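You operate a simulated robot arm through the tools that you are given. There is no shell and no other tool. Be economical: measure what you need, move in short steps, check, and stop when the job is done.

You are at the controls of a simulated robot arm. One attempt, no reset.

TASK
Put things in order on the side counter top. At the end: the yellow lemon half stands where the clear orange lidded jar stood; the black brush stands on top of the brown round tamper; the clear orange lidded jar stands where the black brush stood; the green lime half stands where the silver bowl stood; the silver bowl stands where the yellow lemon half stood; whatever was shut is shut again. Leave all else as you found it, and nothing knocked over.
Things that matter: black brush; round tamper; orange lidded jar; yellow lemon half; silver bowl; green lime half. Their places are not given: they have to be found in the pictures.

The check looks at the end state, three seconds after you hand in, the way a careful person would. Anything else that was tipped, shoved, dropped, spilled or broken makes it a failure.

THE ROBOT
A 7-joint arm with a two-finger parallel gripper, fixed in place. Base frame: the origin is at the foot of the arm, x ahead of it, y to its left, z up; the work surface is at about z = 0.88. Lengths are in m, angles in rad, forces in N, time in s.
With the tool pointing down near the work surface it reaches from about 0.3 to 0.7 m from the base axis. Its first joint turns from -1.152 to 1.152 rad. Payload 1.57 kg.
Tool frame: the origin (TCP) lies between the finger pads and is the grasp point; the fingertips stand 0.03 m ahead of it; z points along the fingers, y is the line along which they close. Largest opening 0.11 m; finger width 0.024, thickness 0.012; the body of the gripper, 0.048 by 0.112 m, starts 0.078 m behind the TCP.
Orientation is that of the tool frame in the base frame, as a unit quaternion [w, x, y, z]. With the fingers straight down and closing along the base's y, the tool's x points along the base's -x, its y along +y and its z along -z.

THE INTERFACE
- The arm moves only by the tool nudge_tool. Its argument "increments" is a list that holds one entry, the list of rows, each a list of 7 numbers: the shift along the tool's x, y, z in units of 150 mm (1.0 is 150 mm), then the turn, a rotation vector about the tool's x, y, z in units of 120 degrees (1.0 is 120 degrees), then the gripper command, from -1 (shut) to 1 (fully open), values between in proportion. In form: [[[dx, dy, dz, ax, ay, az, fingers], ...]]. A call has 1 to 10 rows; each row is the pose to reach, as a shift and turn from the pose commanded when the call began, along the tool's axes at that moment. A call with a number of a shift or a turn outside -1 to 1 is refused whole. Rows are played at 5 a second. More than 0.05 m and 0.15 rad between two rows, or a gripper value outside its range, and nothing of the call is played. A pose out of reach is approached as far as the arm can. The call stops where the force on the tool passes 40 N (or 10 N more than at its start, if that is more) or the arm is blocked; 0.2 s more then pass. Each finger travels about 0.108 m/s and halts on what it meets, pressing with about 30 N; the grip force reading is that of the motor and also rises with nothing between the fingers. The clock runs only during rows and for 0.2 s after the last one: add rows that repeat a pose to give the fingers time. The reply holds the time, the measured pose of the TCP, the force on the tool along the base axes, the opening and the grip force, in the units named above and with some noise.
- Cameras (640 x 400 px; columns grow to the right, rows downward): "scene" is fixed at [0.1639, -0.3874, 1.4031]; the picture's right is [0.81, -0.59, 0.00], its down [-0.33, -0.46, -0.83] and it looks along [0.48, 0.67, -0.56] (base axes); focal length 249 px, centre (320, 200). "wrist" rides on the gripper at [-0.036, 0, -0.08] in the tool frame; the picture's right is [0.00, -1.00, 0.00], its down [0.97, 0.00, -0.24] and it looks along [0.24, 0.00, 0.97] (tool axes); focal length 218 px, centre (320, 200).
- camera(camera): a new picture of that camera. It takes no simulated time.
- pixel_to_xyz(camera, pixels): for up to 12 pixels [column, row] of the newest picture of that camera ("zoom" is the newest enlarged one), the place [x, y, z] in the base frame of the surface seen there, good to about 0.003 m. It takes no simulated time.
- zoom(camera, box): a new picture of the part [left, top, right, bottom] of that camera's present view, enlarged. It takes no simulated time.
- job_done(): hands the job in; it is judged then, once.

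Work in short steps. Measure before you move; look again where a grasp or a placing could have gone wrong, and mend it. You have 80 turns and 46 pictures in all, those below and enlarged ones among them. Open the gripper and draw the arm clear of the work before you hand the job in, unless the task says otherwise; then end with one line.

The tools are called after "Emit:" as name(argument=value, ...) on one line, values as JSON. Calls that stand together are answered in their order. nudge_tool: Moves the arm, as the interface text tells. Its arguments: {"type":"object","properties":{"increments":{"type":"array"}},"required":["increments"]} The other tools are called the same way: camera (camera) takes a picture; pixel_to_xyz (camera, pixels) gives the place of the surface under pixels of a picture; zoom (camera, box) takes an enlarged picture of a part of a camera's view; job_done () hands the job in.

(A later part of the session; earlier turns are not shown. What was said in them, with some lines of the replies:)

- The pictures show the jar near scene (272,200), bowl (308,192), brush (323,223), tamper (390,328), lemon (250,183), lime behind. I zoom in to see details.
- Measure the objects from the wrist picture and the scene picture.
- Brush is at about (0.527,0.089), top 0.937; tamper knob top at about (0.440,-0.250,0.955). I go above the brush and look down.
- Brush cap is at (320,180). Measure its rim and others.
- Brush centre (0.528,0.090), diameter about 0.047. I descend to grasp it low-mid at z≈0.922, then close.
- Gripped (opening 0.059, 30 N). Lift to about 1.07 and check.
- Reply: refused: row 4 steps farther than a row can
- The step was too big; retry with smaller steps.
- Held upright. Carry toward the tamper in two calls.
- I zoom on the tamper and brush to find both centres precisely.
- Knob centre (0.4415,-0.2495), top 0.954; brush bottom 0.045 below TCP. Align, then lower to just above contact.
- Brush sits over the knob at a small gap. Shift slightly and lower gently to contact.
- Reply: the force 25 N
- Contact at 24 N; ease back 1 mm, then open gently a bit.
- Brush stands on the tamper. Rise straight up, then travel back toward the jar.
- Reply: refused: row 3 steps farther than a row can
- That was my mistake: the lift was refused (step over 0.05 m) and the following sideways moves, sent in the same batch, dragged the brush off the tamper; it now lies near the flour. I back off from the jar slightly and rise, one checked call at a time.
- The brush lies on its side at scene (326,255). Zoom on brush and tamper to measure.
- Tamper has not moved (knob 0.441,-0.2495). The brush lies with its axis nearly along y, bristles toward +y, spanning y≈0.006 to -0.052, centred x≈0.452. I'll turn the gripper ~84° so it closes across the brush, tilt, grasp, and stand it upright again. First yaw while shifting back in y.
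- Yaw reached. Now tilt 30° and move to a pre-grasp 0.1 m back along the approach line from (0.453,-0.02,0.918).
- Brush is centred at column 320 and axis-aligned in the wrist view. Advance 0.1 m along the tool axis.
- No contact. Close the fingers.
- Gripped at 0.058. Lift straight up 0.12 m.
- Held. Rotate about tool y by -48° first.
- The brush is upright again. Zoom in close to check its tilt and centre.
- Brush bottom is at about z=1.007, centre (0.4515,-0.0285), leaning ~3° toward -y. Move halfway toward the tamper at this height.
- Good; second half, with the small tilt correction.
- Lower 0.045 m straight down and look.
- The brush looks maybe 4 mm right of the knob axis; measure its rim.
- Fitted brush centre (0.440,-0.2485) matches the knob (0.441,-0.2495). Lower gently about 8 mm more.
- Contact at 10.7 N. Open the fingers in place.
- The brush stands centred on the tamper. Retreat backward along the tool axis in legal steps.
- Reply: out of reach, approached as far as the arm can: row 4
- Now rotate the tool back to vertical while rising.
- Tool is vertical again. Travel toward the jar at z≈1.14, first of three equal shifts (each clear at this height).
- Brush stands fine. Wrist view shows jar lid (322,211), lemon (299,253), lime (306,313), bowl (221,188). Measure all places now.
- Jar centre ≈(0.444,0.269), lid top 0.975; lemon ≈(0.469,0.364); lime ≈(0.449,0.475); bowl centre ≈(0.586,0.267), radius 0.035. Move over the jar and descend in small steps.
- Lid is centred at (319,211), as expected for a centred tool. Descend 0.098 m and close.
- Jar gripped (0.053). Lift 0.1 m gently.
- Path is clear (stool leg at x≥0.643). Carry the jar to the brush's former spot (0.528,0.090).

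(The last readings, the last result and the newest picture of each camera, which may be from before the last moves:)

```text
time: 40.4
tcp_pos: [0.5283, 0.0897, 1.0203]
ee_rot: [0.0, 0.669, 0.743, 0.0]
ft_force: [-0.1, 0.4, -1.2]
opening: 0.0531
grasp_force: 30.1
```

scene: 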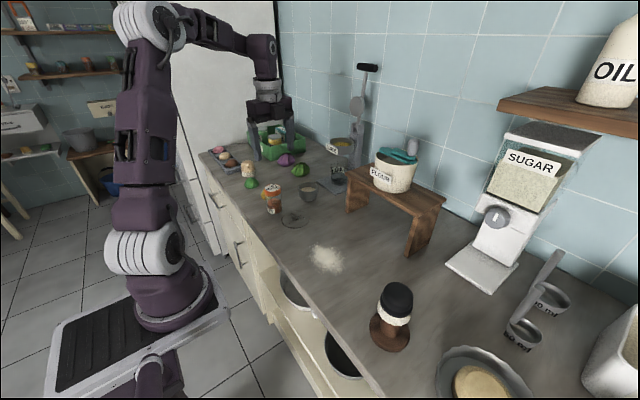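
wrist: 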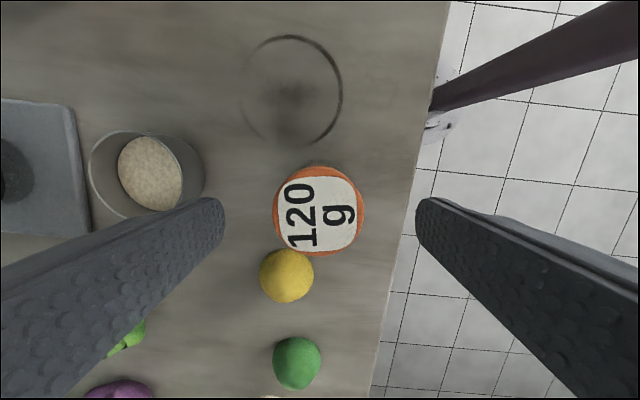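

At (0.528,0.090). Lower to just above the counter, then touch.

Emit:
nudge_tool(increments=[[[0, 0, 0.22, 0, 0, 0, -0.6], [0, 0, 0.44, 0, 0, 0, -0.6], [0, 0, 0.6, 0, 0, 0, -0.6], [0, 0, 0.68, 0, 0, 0, -0.6], [0, 0, 0.695, 0, 0, 0, -0.6], [0, 0, 0.695, 0, 0, 0, -0.6]]])

```text
time: 41.8
tcp_pos: [0.5285, 0.091, 0.9178]
ee_rot: [0.001, 0.669, 0.743, 0.002]
ft_force: [-1.7, 2.1, 13.3]
opening: 0.053
grasp_force: 30.2
```

Contact (13 N). Release and rise in legal steps.

Emit:
nudge_tool(increments=[[[0, 0, 0, 0, 0, 0, 0.1], [0, 0, 0, 0, 0, 0, 0.5], [0, 0, 0, 0, 0, 0, 0.8], [0, 0, 0, 0, 0, 0, 0.8], [0, 0, -0.25, 0, 0, 0, 0.8], [0, 0, -0.5, 0, 0, 0, 0.8], [0, 0, -0.75, 0, 0, 0, 0.8], [0, 0, -1.0, 0, 0, 0, 0.8]]])

```text
time: 43.6
tcp_pos: [0.5272, 0.0905, 1.0659]
ee_rot: [0.0, 0.669, 0.743, 0.0]
ft_force: [0.1, 0.1, 0.2]
opening: 0.0989
grasp_force: 0.2
```

Clear of the jar. Travel to above the lemon.

Emit:
nudge_tool(increments=[[[0.31, -0.033, 0, 0, 0, 0, 0.8], [0.62, -0.067, 0, 0, 0, 0, 0.8], [0.93, -0.1, 0, 0, 0, 0, 0.8]]])

Emit:
nudge_tool(increments=[[[0.31, -0.033, 0, 0, 0, 0, 0.8], [0.62, -0.067, 0, 0, 0, 0, 0.8], [0.93, -0.1, 0, 0, 0, 0, 0.8], [0.93, -0.1, 0, 0, 0, 0, 0.8]]])

Emit:
camera(camera="wrist")

Emit:
zoom(camera="scene", box=[230, 140, 350, 240])

```text
time: 44.4
tcp_pos: [0.5021, 0.2274, 1.0685]
ee_rot: [0.0, 0.67, 0.743, 0.0]
ft_force: [0.3, 0.1, -0.1]
opening: 0.0991
grasp_force: 0.0
```

```text
time: 45.4
tcp_pos: [0.471, 0.362, 1.0672]
ee_rot: [0.0, 0.669, 0.743, 0.0]
ft_force: [0.7, 0.1, -0.2]
opening: 0.0992
grasp_force: 0.0
```

```text
13 pictures are left
```

wrist: 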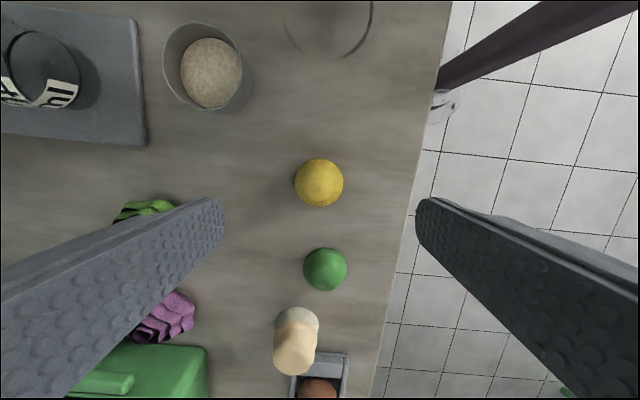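

```text
4.00 times, centred on (290, 190) of scene
```

zoom: 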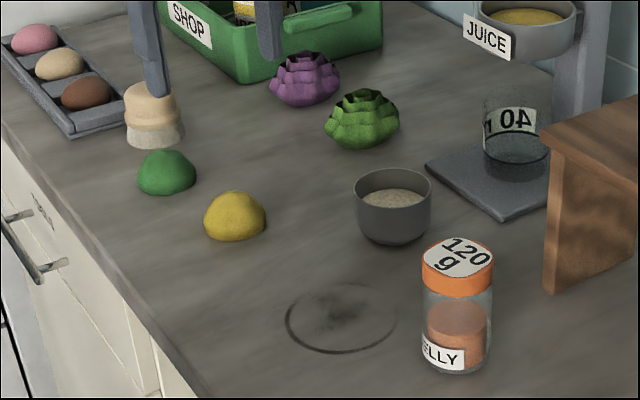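

Jar stands correctly at the brush's spot. Measure lemon (319,183), lime (325,269), and edges.

Emit:
pixel_to_xyz(camera="wrist", pixels=[[319, 183], [319, 160], [319, 206], [297, 183], [342, 183], [325, 269], [325, 249], [325, 289], [305, 269], [345, 269]])

Emit:
pixel_to_xyz(camera="zoom", pixels=[[235, 239], [206, 225], [264, 225], [167, 193], [140, 182], [194, 182], [455, 372], [424, 360], [490, 355], [458, 240], [458, 272]])

```text
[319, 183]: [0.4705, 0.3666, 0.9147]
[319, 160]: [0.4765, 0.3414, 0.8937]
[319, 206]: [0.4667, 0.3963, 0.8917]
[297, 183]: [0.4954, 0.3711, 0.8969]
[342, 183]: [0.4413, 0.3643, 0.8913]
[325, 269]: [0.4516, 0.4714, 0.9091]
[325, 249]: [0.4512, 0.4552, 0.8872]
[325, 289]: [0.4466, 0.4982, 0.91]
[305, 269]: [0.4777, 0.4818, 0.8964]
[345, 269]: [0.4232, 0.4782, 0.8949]
```

```text
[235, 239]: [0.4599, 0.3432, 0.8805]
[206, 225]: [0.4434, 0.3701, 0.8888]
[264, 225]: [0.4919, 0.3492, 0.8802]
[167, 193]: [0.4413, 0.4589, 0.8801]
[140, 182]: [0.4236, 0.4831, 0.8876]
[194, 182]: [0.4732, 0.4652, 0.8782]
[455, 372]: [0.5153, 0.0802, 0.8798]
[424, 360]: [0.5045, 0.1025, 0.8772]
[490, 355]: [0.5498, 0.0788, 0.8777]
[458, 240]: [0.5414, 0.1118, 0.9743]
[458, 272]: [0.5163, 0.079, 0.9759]
```

Lemon centre (0.4695,0.3687), base radius ≈0.028; lime centre ≈(0.4505,0.481). Descend on the lemon.

Emit:
nudge_tool(increments=[[[0.035, 0.003, 0.2, 0, 0, 0, 0.8], [0.035, 0.003, 0.5, 0, 0, 0, 0.8], [0.035, 0.003, 0.8, 0, 0, 0, 0.6], [0.035, 0.003, 0.8, 0, 0, 0, 0.6]]])

```text
time: 46.4
tcp_pos: [0.4691, 0.369, 0.9478]
ee_rot: [-0.001, 0.669, 0.743, 0.0]
ft_force: [-0.3, 0.5, 0.3]
opening: 0.0881
grasp_force: 0.0
```

Lower the last 33 mm and close.

Emit:
nudge_tool(increments=[[[0, 0, 0.12, 0, 0, 0, 0.6], [0, 0, 0.22, 0, 0, 0, 0.6], [0, 0, 0.22, 0, 0, 0, 0.6], [0, 0, 0.22, 0, 0, 0, 0], [0, 0, 0.22, 0, 0, 0, -0.6], [0, 0, 0.22, 0, 0, 0, -0.6]]])

```text
time: 47.8
tcp_pos: [0.4683, 0.3702, 0.9162]
ee_rot: [-0.001, 0.669, 0.743, 0.0]
ft_force: [0.2, -0.5, 0.3]
opening: 0.058
grasp_force: 29.8
```

Gripped at 0.058. Lift 0.06 m.

Emit:
nudge_tool(increments=[[[0, 0, -0.1, 0, 0, 0, -0.6], [0, 0, -0.25, 0, 0, 0, -0.6], [0, 0, -0.4, 0, 0, 0, -0.6]]])

Emit:
zoom(camera="wrist", box=[200, 120, 440, 280])

```text
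time: 48.6
tcp_pos: [0.4693, 0.3675, 0.9767]
ee_rot: [0.001, 0.669, 0.744, 0.0]
ft_force: [0.1, 0.1, -0.7]
opening: 0.0577
grasp_force: 29.4
```

```text
2.50 times, centred on (320, 200) of wrist
```

zoom: 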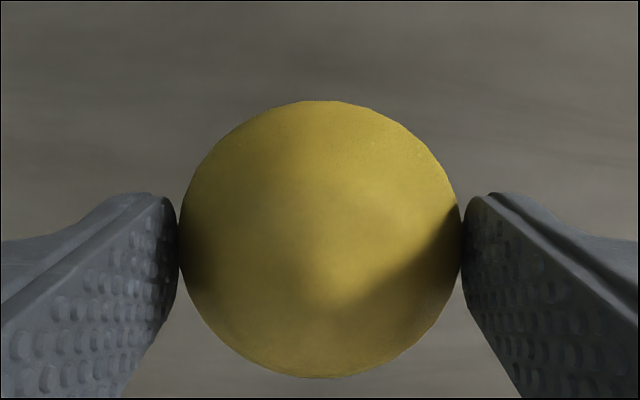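

Lemon is held between the fingertips. Carry it to the jar's former spot (0.444,0.269).

Emit:
nudge_tool(increments=[[[-0.16, -0.06, 0, 0, 0, 0, -0.6], [-0.32, -0.12, 0, 0, 0, 0, -0.6], [-0.48, -0.18, 0, 0, 0, 0, -0.6], [-0.643, -0.239, 0, 0, 0, 0, -0.6], [-0.643, -0.239, 0.2, 0, 0, 0, -0.6], [-0.643, -0.239, 0.34, 0, 0, 0, -0.6], [-0.643, -0.239, 0.385, 0, 0, 0, -0.6], [-0.643, -0.239, 0.385, 0, 0, 0, -0.6]]])

```text
time: 50.4
tcp_pos: [0.445, 0.2698, 0.918]
ee_rot: [0.001, 0.669, 0.743, 0.001]
ft_force: [-0.1, 0.3, -1.4]
opening: 0.0577
grasp_force: 30.5
```

At the spot, no contact yet. Lower the last 2 mm, release, rise.

Emit:
nudge_tool(increments=[[[0, 0, 0.013, 0, 0, 0, -0.6], [0, 0, 0.013, 0, 0, 0, -0.6], [0, 0, 0.013, 0, 0, 0, 0.2], [0, 0, 0.013, 0, 0, 0, 0.6], [0, 0, 0.013, 0, 0, 0, 0.6], [0, 0, -0.25, 0, 0, 0, 0.6], [0, 0, -0.5, 0, 0, 0, 0.6], [0, 0, -0.75, 0, 0, 0, 0.6]]])

```text
time: 52.2
tcp_pos: [0.442, 0.2684, 1.0301]
ee_rot: [-0.001, 0.669, 0.743, -0.001]
ft_force: [0.4, 0.4, -0.9]
opening: 0.088
grasp_force: 0.1
```

Lemon released. Move above the bowl at z≈1.03 and look.

Emit:
nudge_tool(increments=[[[-0.03, 0.24, -0.05, 0, 0, 0, 0.8], [-0.06, 0.48, -0.1, 0, 0, 0, 0.8], [-0.09, 0.72, -0.1, 0, 0, 0, 0.8], [-0.113, 0.944, -0.1, 0, 0, 0, 0.8], [-0.113, 0.944, -0.1, 0, 0, 0, 0.8]]])

Emit:
camera(camera="wrist")

Emit:
zoom(camera="scene", box=[230, 140, 350, 240])

```text
time: 53.4
tcp_pos: [0.5883, 0.2685, 1.0427]
ee_rot: [0.0, 0.669, 0.743, 0.0]
ft_force: [-0.5, 0.1, 0.4]
opening: 0.099
grasp_force: 0.0
```

```text
10 pictures are left
```

wrist: 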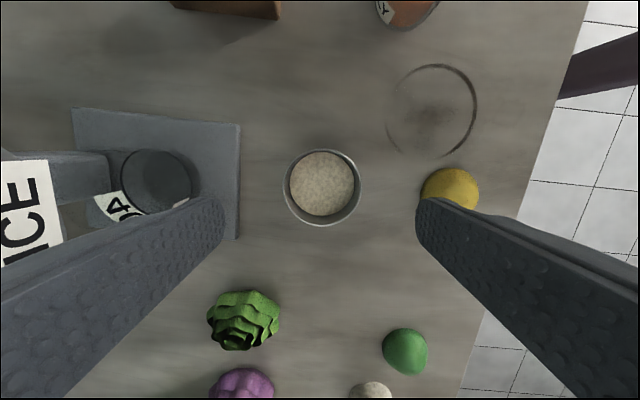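

```text
4.00 times, centred on (290, 190) of scene
```

zoom: 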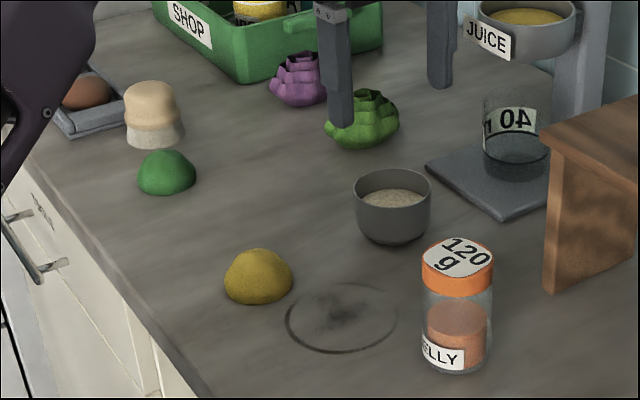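

Measure bowl rim, plate edge and juice stand clearance.

Emit:
pixel_to_xyz(camera="wrist", pixels=[[285, 187], [361, 187], [322, 150], [322, 225], [322, 187], [238, 160], [238, 215], [185, 175], [50, 170], [100, 165], [275, 10]])

Emit:
pixel_to_xyz(camera="zoom", pixels=[[487, 45], [500, 55], [478, 15], [258, 302], [226, 285], [291, 285]])

```text
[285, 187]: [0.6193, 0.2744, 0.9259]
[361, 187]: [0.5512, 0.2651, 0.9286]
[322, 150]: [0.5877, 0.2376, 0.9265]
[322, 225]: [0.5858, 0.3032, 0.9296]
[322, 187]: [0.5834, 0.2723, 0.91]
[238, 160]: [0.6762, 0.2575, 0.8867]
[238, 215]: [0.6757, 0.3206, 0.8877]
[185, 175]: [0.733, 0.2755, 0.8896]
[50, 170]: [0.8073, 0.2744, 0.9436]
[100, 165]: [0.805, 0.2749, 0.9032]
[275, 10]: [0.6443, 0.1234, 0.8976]
```

```text
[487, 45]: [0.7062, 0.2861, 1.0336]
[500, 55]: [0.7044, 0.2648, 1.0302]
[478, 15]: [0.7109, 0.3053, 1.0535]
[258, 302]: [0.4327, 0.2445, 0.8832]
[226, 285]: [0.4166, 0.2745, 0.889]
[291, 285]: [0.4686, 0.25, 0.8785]
```

Bowl centre (0.5855,0.2703), diameter 0.068; plate edge x≥0.676 is clear. Descend to z≈0.917 and close.

Emit:
nudge_tool(increments=[[[0.02, -0.005, 0.2, 0, 0, 0, 0.8], [0.02, -0.005, 0.45, 0, 0, 0, 0.8], [0.02, -0.005, 0.7, 0, 0, 0, 0.8], [0.02, -0.005, 0.835, 0, 0, 0, 0.8], [0.02, -0.005, 0.835, 0, 0, 0, 0.8], [0.02, -0.005, 0.835, 0, 0, 0, 0.4], [0.02, -0.005, 0.835, 0, 0, 0, 0], [0.02, -0.005, 0.835, 0, 0, 0, -0.2], [0.02, -0.005, 0.835, 0, 0, 0, -0.2]]])

```text
time: 55.4
tcp_pos: [0.5864, 0.27, 0.9179]
ee_rot: [-0.001, 0.669, 0.744, 0.0]
ft_force: [-1.1, 0.0, 0.8]
opening: 0.0661
grasp_force: 30.1
```

Gripped at 0.066. Lift slowly.

Emit:
nudge_tool(increments=[[[0, 0, -0.05, 0, 0, 0, -0.2], [0, 0, -0.15, 0, 0, 0, -0.2], [0, 0, -0.25, 0, 0, 0, -0.2], [0, 0, -0.35, 0, 0, 0, -0.2], [0, 0, -0.4, 0, 0, 0, -0.2]]])

```text
time: 56.6
tcp_pos: [0.5855, 0.2714, 0.9781]
ee_rot: [0.0, 0.669, 0.743, -0.001]
ft_force: [-0.1, 0.3, -1.4]
opening: 0.0659
grasp_force: 29.8
```

Held and level. Carry smoothly to the lemon's former place (0.4695,0.3687).

Emit:
nudge_tool(increments=[[[0.06, -0.057, 0, 0, 0, 0, -0.2], [0.16, -0.153, 0, 0, 0, 0, -0.2], [0.27, -0.258, 0, 0, 0, 0, -0.2], [0.38, -0.363, 0, 0, 0, 0, -0.2], [0.49, -0.468, 0, 0, 0, 0, -0.2], [0.6, -0.573, 0, 0, 0, 0, -0.2], [0.69, -0.66, 0, 0, 0, 0, -0.2], [0.734, -0.7, 0, 0, 0, 0, -0.2], [0.734, -0.7, 0, 0, 0, 0, -0.2]]])

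Emit:
zoom(camera="scene", box=[220, 120, 340, 220])

```text
time: 58.6
tcp_pos: [0.469, 0.3696, 0.9786]
ee_rot: [0.0, 0.669, 0.743, 0.0]
ft_force: [0.3, 0.4, -1.6]
opening: 0.0656
grasp_force: 29.6
```

```text
4.00 times, centred on (280, 170) of scene
```

zoom: 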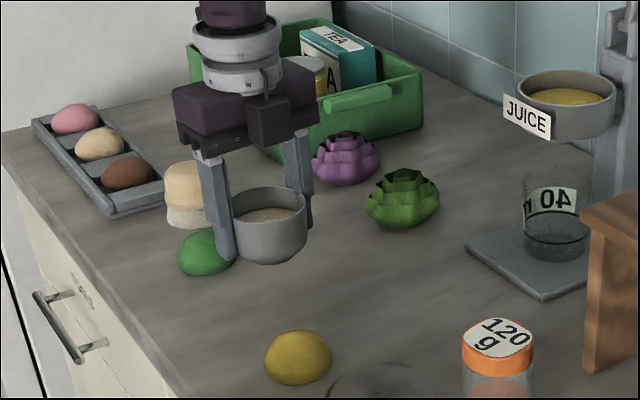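

Level over the target. Lower to contact.

Emit:
nudge_tool(increments=[[[0, 0, 0.1, 0, 0, 0, -0.2], [0, 0, 0.2, 0, 0, 0, -0.2], [0, 0, 0.3, 0, 0, 0, -0.2], [0, 0, 0.37, 0, 0, 0, -0.2], [0, 0, 0.392, 0, 0, 0, -0.2], [0, 0, 0.392, 0, 0, 0, -0.2]]])

```text
time: 60.0
tcp_pos: [0.4691, 0.3693, 0.9197]
ee_rot: [0.0, 0.669, 0.743, 0.0]
ft_force: [1.4, 1.4, -2.2]
opening: 0.0662
grasp_force: 29.9
```

Not quite down; lower another 1.5 mm.

Emit:
nudge_tool(increments=[[[0, 0, 0.006, 0, 0, 0, -0.2], [0, 0, 0.011, 0, 0, 0, -0.2], [0, 0, 0.011, 0, 0, 0, -0.2]]])

```text
time: 60.8
tcp_pos: [0.4676, 0.3697, 0.9188]
ee_rot: [0.001, 0.669, 0.743, 0.0]
ft_force: [-0.6, -0.8, -1.9]
opening: 0.0659
grasp_force: 30.5
```

Emit:
nudge_tool(increments=[[[0, 0, 0.006, 0, 0, 0, -0.2], [0, 0, 0.012, 0, 0, 0, -0.2], [0, 0, 0.012, 0, 0, 0, -0.2]]])

```text
time: 61.6
tcp_pos: [0.4683, 0.3686, 0.9174]
ee_rot: [0.001, 0.669, 0.744, 0.001]
ft_force: [-0.3, -2.7, 8.1]
opening: 0.0656
grasp_force: 29.9
```

Contact (8 N). Release and rise.

Emit:
nudge_tool(increments=[[[0, 0, 0, 0, 0, 0, 0.25], [0, 0, 0, 0, 0, 0, 0.45], [0, 0, 0, 0, 0, 0, 0.8], [0, 0, 0, 0, 0, 0, 0.8], [0, 0, -0.25, 0, 0, 0, 0.8], [0, 0, -0.5, 0, 0, 0, 0.8], [0, 0, -0.75, 0, 0, 0, 0.8], [0, 0, -0.95, 0, 0, 0, 0.8]]])

```text
time: 63.4
tcp_pos: [0.4648, 0.3699, 1.0587]
ee_rot: [0.001, 0.669, 0.743, 0.0]
ft_force: [0.4, 0.2, -0.9]
opening: 0.0988
grasp_force: 0.0
```

Now move above the lime (0.4505,0.481) and look.

Emit:
nudge_tool(increments=[[[0.25, -0.012, 0, 0, 0, 0, 0.8], [0.5, -0.025, 0, 0, 0, 0, 0.8], [0.755, -0.037, 0, 0, 0, 0, 0.8], [0.755, -0.037, 0, 0, 0, 0, 0.8]]])

Emit:
camera(camera="wrist")

```text
time: 64.4
tcp_pos: [0.4321, 0.4509, 1.054]
ee_rot: [-0.001, 0.669, 0.744, -0.001]
ft_force: [-0.7, -0.1, -0.7]
opening: 0.0991
grasp_force: 0.1
out of reach, approached as far as the arm can: row 2, 3, 4
```

```text
7 pictures are left
```

wrist: 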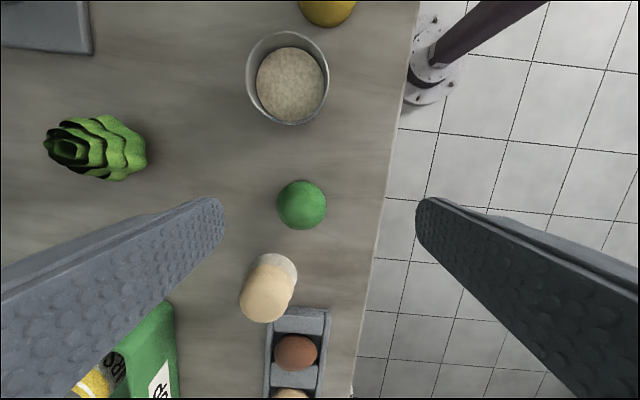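

Yaw limit reached here; turn the tool back by 39° (closing along the diagonal), measuring the neighbours meanwhile.

Emit:
pixel_to_xyz(camera="wrist", pixels=[[301, 204], [301, 182], [301, 227], [279, 204], [325, 204], [285, 258], [265, 295], [292, 270], [245, 285], [287, 80], [268, 85]])

Emit:
nudge_tool(increments=[[[0, 0, 0, 0, 0, -0.065, 0.8], [0, 0, 0, 0, 0, -0.13, 0.8], [0, 0, 0, 0, 0, -0.195, 0.8], [0, 0, 0, 0, 0, -0.26, 0.8], [0, 0, 0, 0, 0, -0.325, 0.8], [0, 0, 0, 0, 0, -0.325, 0.8]]])

```text
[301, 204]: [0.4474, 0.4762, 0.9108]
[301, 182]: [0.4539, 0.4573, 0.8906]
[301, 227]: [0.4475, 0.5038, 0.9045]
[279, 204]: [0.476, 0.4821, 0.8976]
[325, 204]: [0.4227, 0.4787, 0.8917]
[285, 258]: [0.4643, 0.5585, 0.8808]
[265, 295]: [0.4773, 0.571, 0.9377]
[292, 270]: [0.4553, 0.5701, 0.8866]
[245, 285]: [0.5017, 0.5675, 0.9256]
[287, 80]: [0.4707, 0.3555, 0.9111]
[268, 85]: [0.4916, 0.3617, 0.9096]
```

```text
time: 65.8
tcp_pos: [0.4293, 0.4494, 1.0551]
ee_rot: [-0.001, 0.382, 0.924, 0.0]
ft_force: [-0.2, -0.3, 0.7]
opening: 0.0991
grasp_force: 0.0
```

At 45° yaw. Lime centre (0.4497,0.4815). Shift and descend partway.

Emit:
nudge_tool(increments=[[[0.028, 0.12, 0, 0, 0, 0, 0.7], [0.056, 0.241, 0.1, 0, 0, 0, 0.6], [0.056, 0.241, 0.35, 0, 0, 0, 0.6], [0.056, 0.241, 0.6, 0, 0, 0, 0.6], [0.056, 0.241, 0.6, 0, 0, 0, 0.6]]])

Emit:
camera(camera="wrist")

```text
time: 67.0
tcp_pos: [0.4462, 0.4793, 0.9645]
ee_rot: [0.0, 0.383, 0.924, 0.002]
ft_force: [0.1, 0.5, -0.2]
opening: 0.088
grasp_force: 0.1
out of reach, approached as far as the arm can: row 1, 2, 3
```

```text
6 pictures are left
```

wrist: 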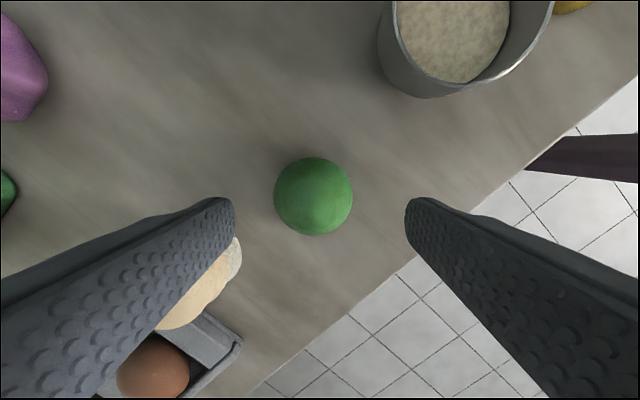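

Lime at (313,196) → 5 mm toward tool +y. Check clearance to the beige item.

Emit:
pixel_to_xyz(camera="wrist", pixels=[[236, 250], [238, 262], [225, 280], [313, 196], [276, 196], [350, 196], [313, 160], [313, 232]])

```text
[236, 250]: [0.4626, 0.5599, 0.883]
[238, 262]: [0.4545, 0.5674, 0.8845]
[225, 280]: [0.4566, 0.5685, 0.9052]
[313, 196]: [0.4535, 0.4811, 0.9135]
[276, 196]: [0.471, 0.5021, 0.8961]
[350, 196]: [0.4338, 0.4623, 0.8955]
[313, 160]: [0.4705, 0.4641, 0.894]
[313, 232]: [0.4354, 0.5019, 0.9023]
```

Clear. Final alignment, descend to z≈0.914 and close.

Emit:
nudge_tool(increments=[[[-0.01, 0.037, 0.05, 0, 0, 0, 0.5], [-0.01, 0.037, 0.2, 0, 0, 0, 0.5], [-0.01, 0.037, 0.33, 0, 0, 0, 0.5], [-0.01, 0.037, 0.33, 0, 0, 0, 0.5], [-0.01, 0.037, 0.33, 0, 0, 0, 0], [-0.01, 0.037, 0.33, 0, 0, 0, -0.6], [-0.01, 0.037, 0.33, 0, 0, 0, -0.6]]])

```text
time: 68.6
tcp_pos: [0.4501, 0.4832, 0.9165]
ee_rot: [0.0, 0.382, 0.924, 0.0]
ft_force: [-0.8, -0.8, 0.7]
opening: 0.0566
grasp_force: 30.2
out of reach, approached as far as the arm can: row 1, 2
```

Lime gripped (0.057). Lift, drawing slightly back toward the base to stay in reach.

Emit:
nudge_tool(increments=[[[0, 0, -0.1, 0, 0, 0, -0.6], [0, 0, -0.25, 0, 0, 0, -0.6], [-0.02, -0.08, -0.35, 0, 0, 0, -0.6], [-0.052, -0.2, -0.45, 0, 0, 0, -0.6], [-0.052, -0.2, -0.55, 0, 0, 0, -0.6], [-0.052, -0.2, -0.55, 0, 0, 0, -0.6]]])

```text
time: 70.0
tcp_pos: [0.44, 0.4572, 0.9969]
ee_rot: [-0.001, 0.383, 0.924, 0.001]
ft_force: [-0.8, -1.0, -1.1]
opening: 0.0564
grasp_force: 29.7
out of reach, approached as far as the arm can: row 1, 2
```

Held. Carry to the bowl's former spot in two halves at this height.

Emit:
nudge_tool(increments=[[[-0.26, -0.033, 0, 0, 0, 0, -0.6], [-0.52, -0.065, 0, 0, 0, 0, -0.6], [-0.777, -0.098, 0, 0, 0, 0, -0.6], [-0.777, -0.098, 0, 0, 0, 0, -0.6]]])

```text
time: 71.0
tcp_pos: [0.5102, 0.3657, 0.9961]
ee_rot: [0.0, 0.383, 0.924, 0.001]
ft_force: [-0.1, -0.3, -0.4]
opening: 0.0568
grasp_force: 29.9
```

Second half, then lower to just above the counter.

Emit:
nudge_tool(increments=[[[-0.26, -0.032, 0, 0, 0, 0, -0.6], [-0.52, -0.064, 0, 0, 0, 0, -0.6], [-0.79, -0.095, 0, 0, 0, 0, -0.6], [-0.79, -0.095, 0.2, 0, 0, 0, -0.6], [-0.79, -0.095, 0.4, 0, 0, 0, -0.6], [-0.79, -0.095, 0.52, 0, 0, 0, -0.6], [-0.79, -0.095, 0.52, 0, 0, 0, -0.6]]])

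```text
time: 72.6
tcp_pos: [0.5839, 0.2709, 0.918]
ee_rot: [0.0, 0.383, 0.924, 0.0]
ft_force: [-0.5, -0.1, 0.1]
opening: 0.0568
grasp_force: 30.2
```

Position is right, ~1–2 mm above contact. Lower slightly until contact.

Emit:
nudge_tool(increments=[[[0, 0, 0.007, 0, 0, 0, -0.6], [0, 0, 0.014, 0, 0, 0, -0.6], [0, 0, 0.014, 0, 0, 0, -0.6]]])

```text
time: 73.4
tcp_pos: [0.5838, 0.2712, 0.9178]
ee_rot: [0.0, 0.382, 0.924, 0.001]
ft_force: [-0.6, 1.0, -0.3]
opening: 0.0564
grasp_force: 30.6
```

Emit:
nudge_tool(increments=[[[0, 0, 0.008, 0, 0, 0, -0.6], [0, 0, 0.015, 0, 0, 0, -0.6], [0, 0, 0.015, 0, 0, 0, -0.6]]])

```text
time: 74.2
tcp_pos: [0.5842, 0.2707, 0.9163]
ee_rot: [0.001, 0.382, 0.924, 0.002]
ft_force: [0.6, 3.4, 6.5]
opening: 0.0564
grasp_force: 30.0
```

Contact (6.5 N). Release and rise.

Emit:
nudge_tool(increments=[[[0, 0, 0, 0, 0, 0, 0.2], [0, 0, 0, 0, 0, 0, 0.6], [0, 0, 0, 0, 0, 0, 0.6], [0, 0, -0.25, 0, 0, 0, 0.6], [0, 0, -0.5, 0, 0, 0, 0.6], [0, 0, -0.75, 0, 0, 0, 0.6], [0, 0, -1.0, 0, 0, 0, 0.6]]])

```text
time: 75.8
tcp_pos: [0.5857, 0.2725, 1.0671]
ee_rot: [0.0, 0.383, 0.924, 0.0]
ft_force: [-0.6, 0.5, 1.0]
opening: 0.0881
grasp_force: 0.0
```

Draw the arm up and back, then check the whole scene.

Emit:
nudge_tool(increments=[[[0.1, -0.1, -0.2, 0, 0, 0, 0.6], [0.2, -0.2, -0.4, 0, 0, 0, 0.6], [0.3, -0.3, -0.6, 0, 0, 0, 0.6], [0.3, -0.5, -0.8, 0, 0, 0, 0.6], [0.3, -0.6, -0.95, 0, 0, 0, 0.6]]])

Emit:
camera(camera="scene")

Emit:
zoom(camera="scene", box=[220, 140, 360, 240])

Emit:
camera(camera="wrist")

```text
time: 77.0
tcp_pos: [0.4902, 0.2375, 1.2124]
ee_rot: [0.0, 0.383, 0.924, -0.001]
ft_force: [0.1, 0.3, 0.1]
opening: 0.0882
grasp_force: 0.0
```

```text
5 pictures are left
```

scene: 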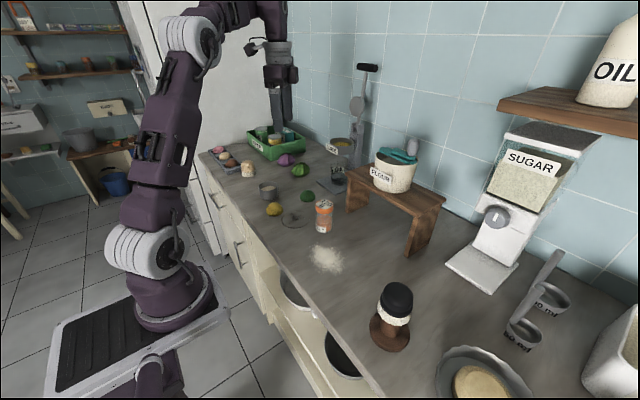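

```text
4.00 times, centred on (290, 190) of scene
```

zoom: 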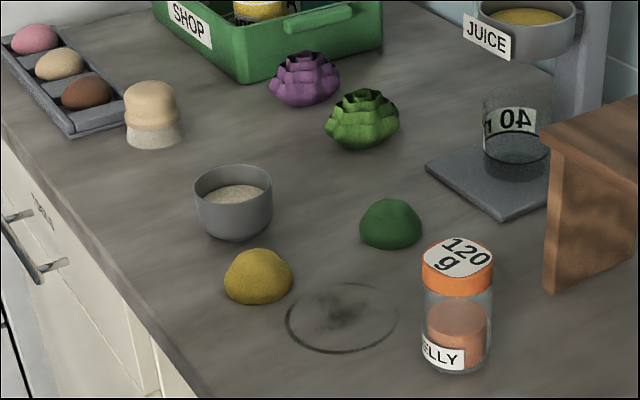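

```text
3 pictures are left
```

wrist: 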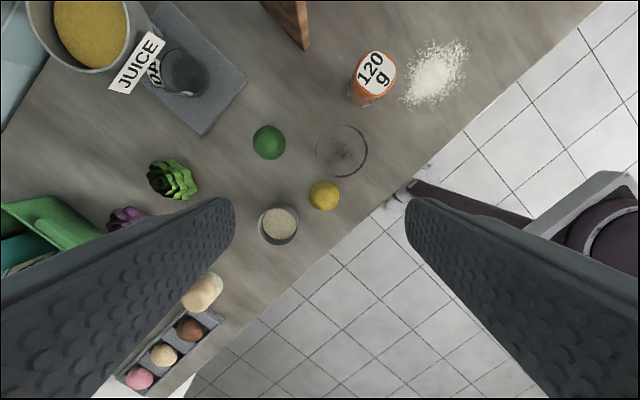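

All pieces stand where they belong: the brush is on the tamper at (395,300), the jar is shut at (323,216), the lemon is at (274,209), the bowl at (267,190) and the lime at (306,196). The gripper is open and clear, so I hand in.

Emit:
job_done()

```text
The job is handed in.
```

I handed the job in with all five items at their places. The brush stands on the tamper, and the jar is shut. On the way I dragged the brush off the tamper and it fell near the flour. I stood it back up, and neither the tamper nor anything else appeared moved in the last pictures.
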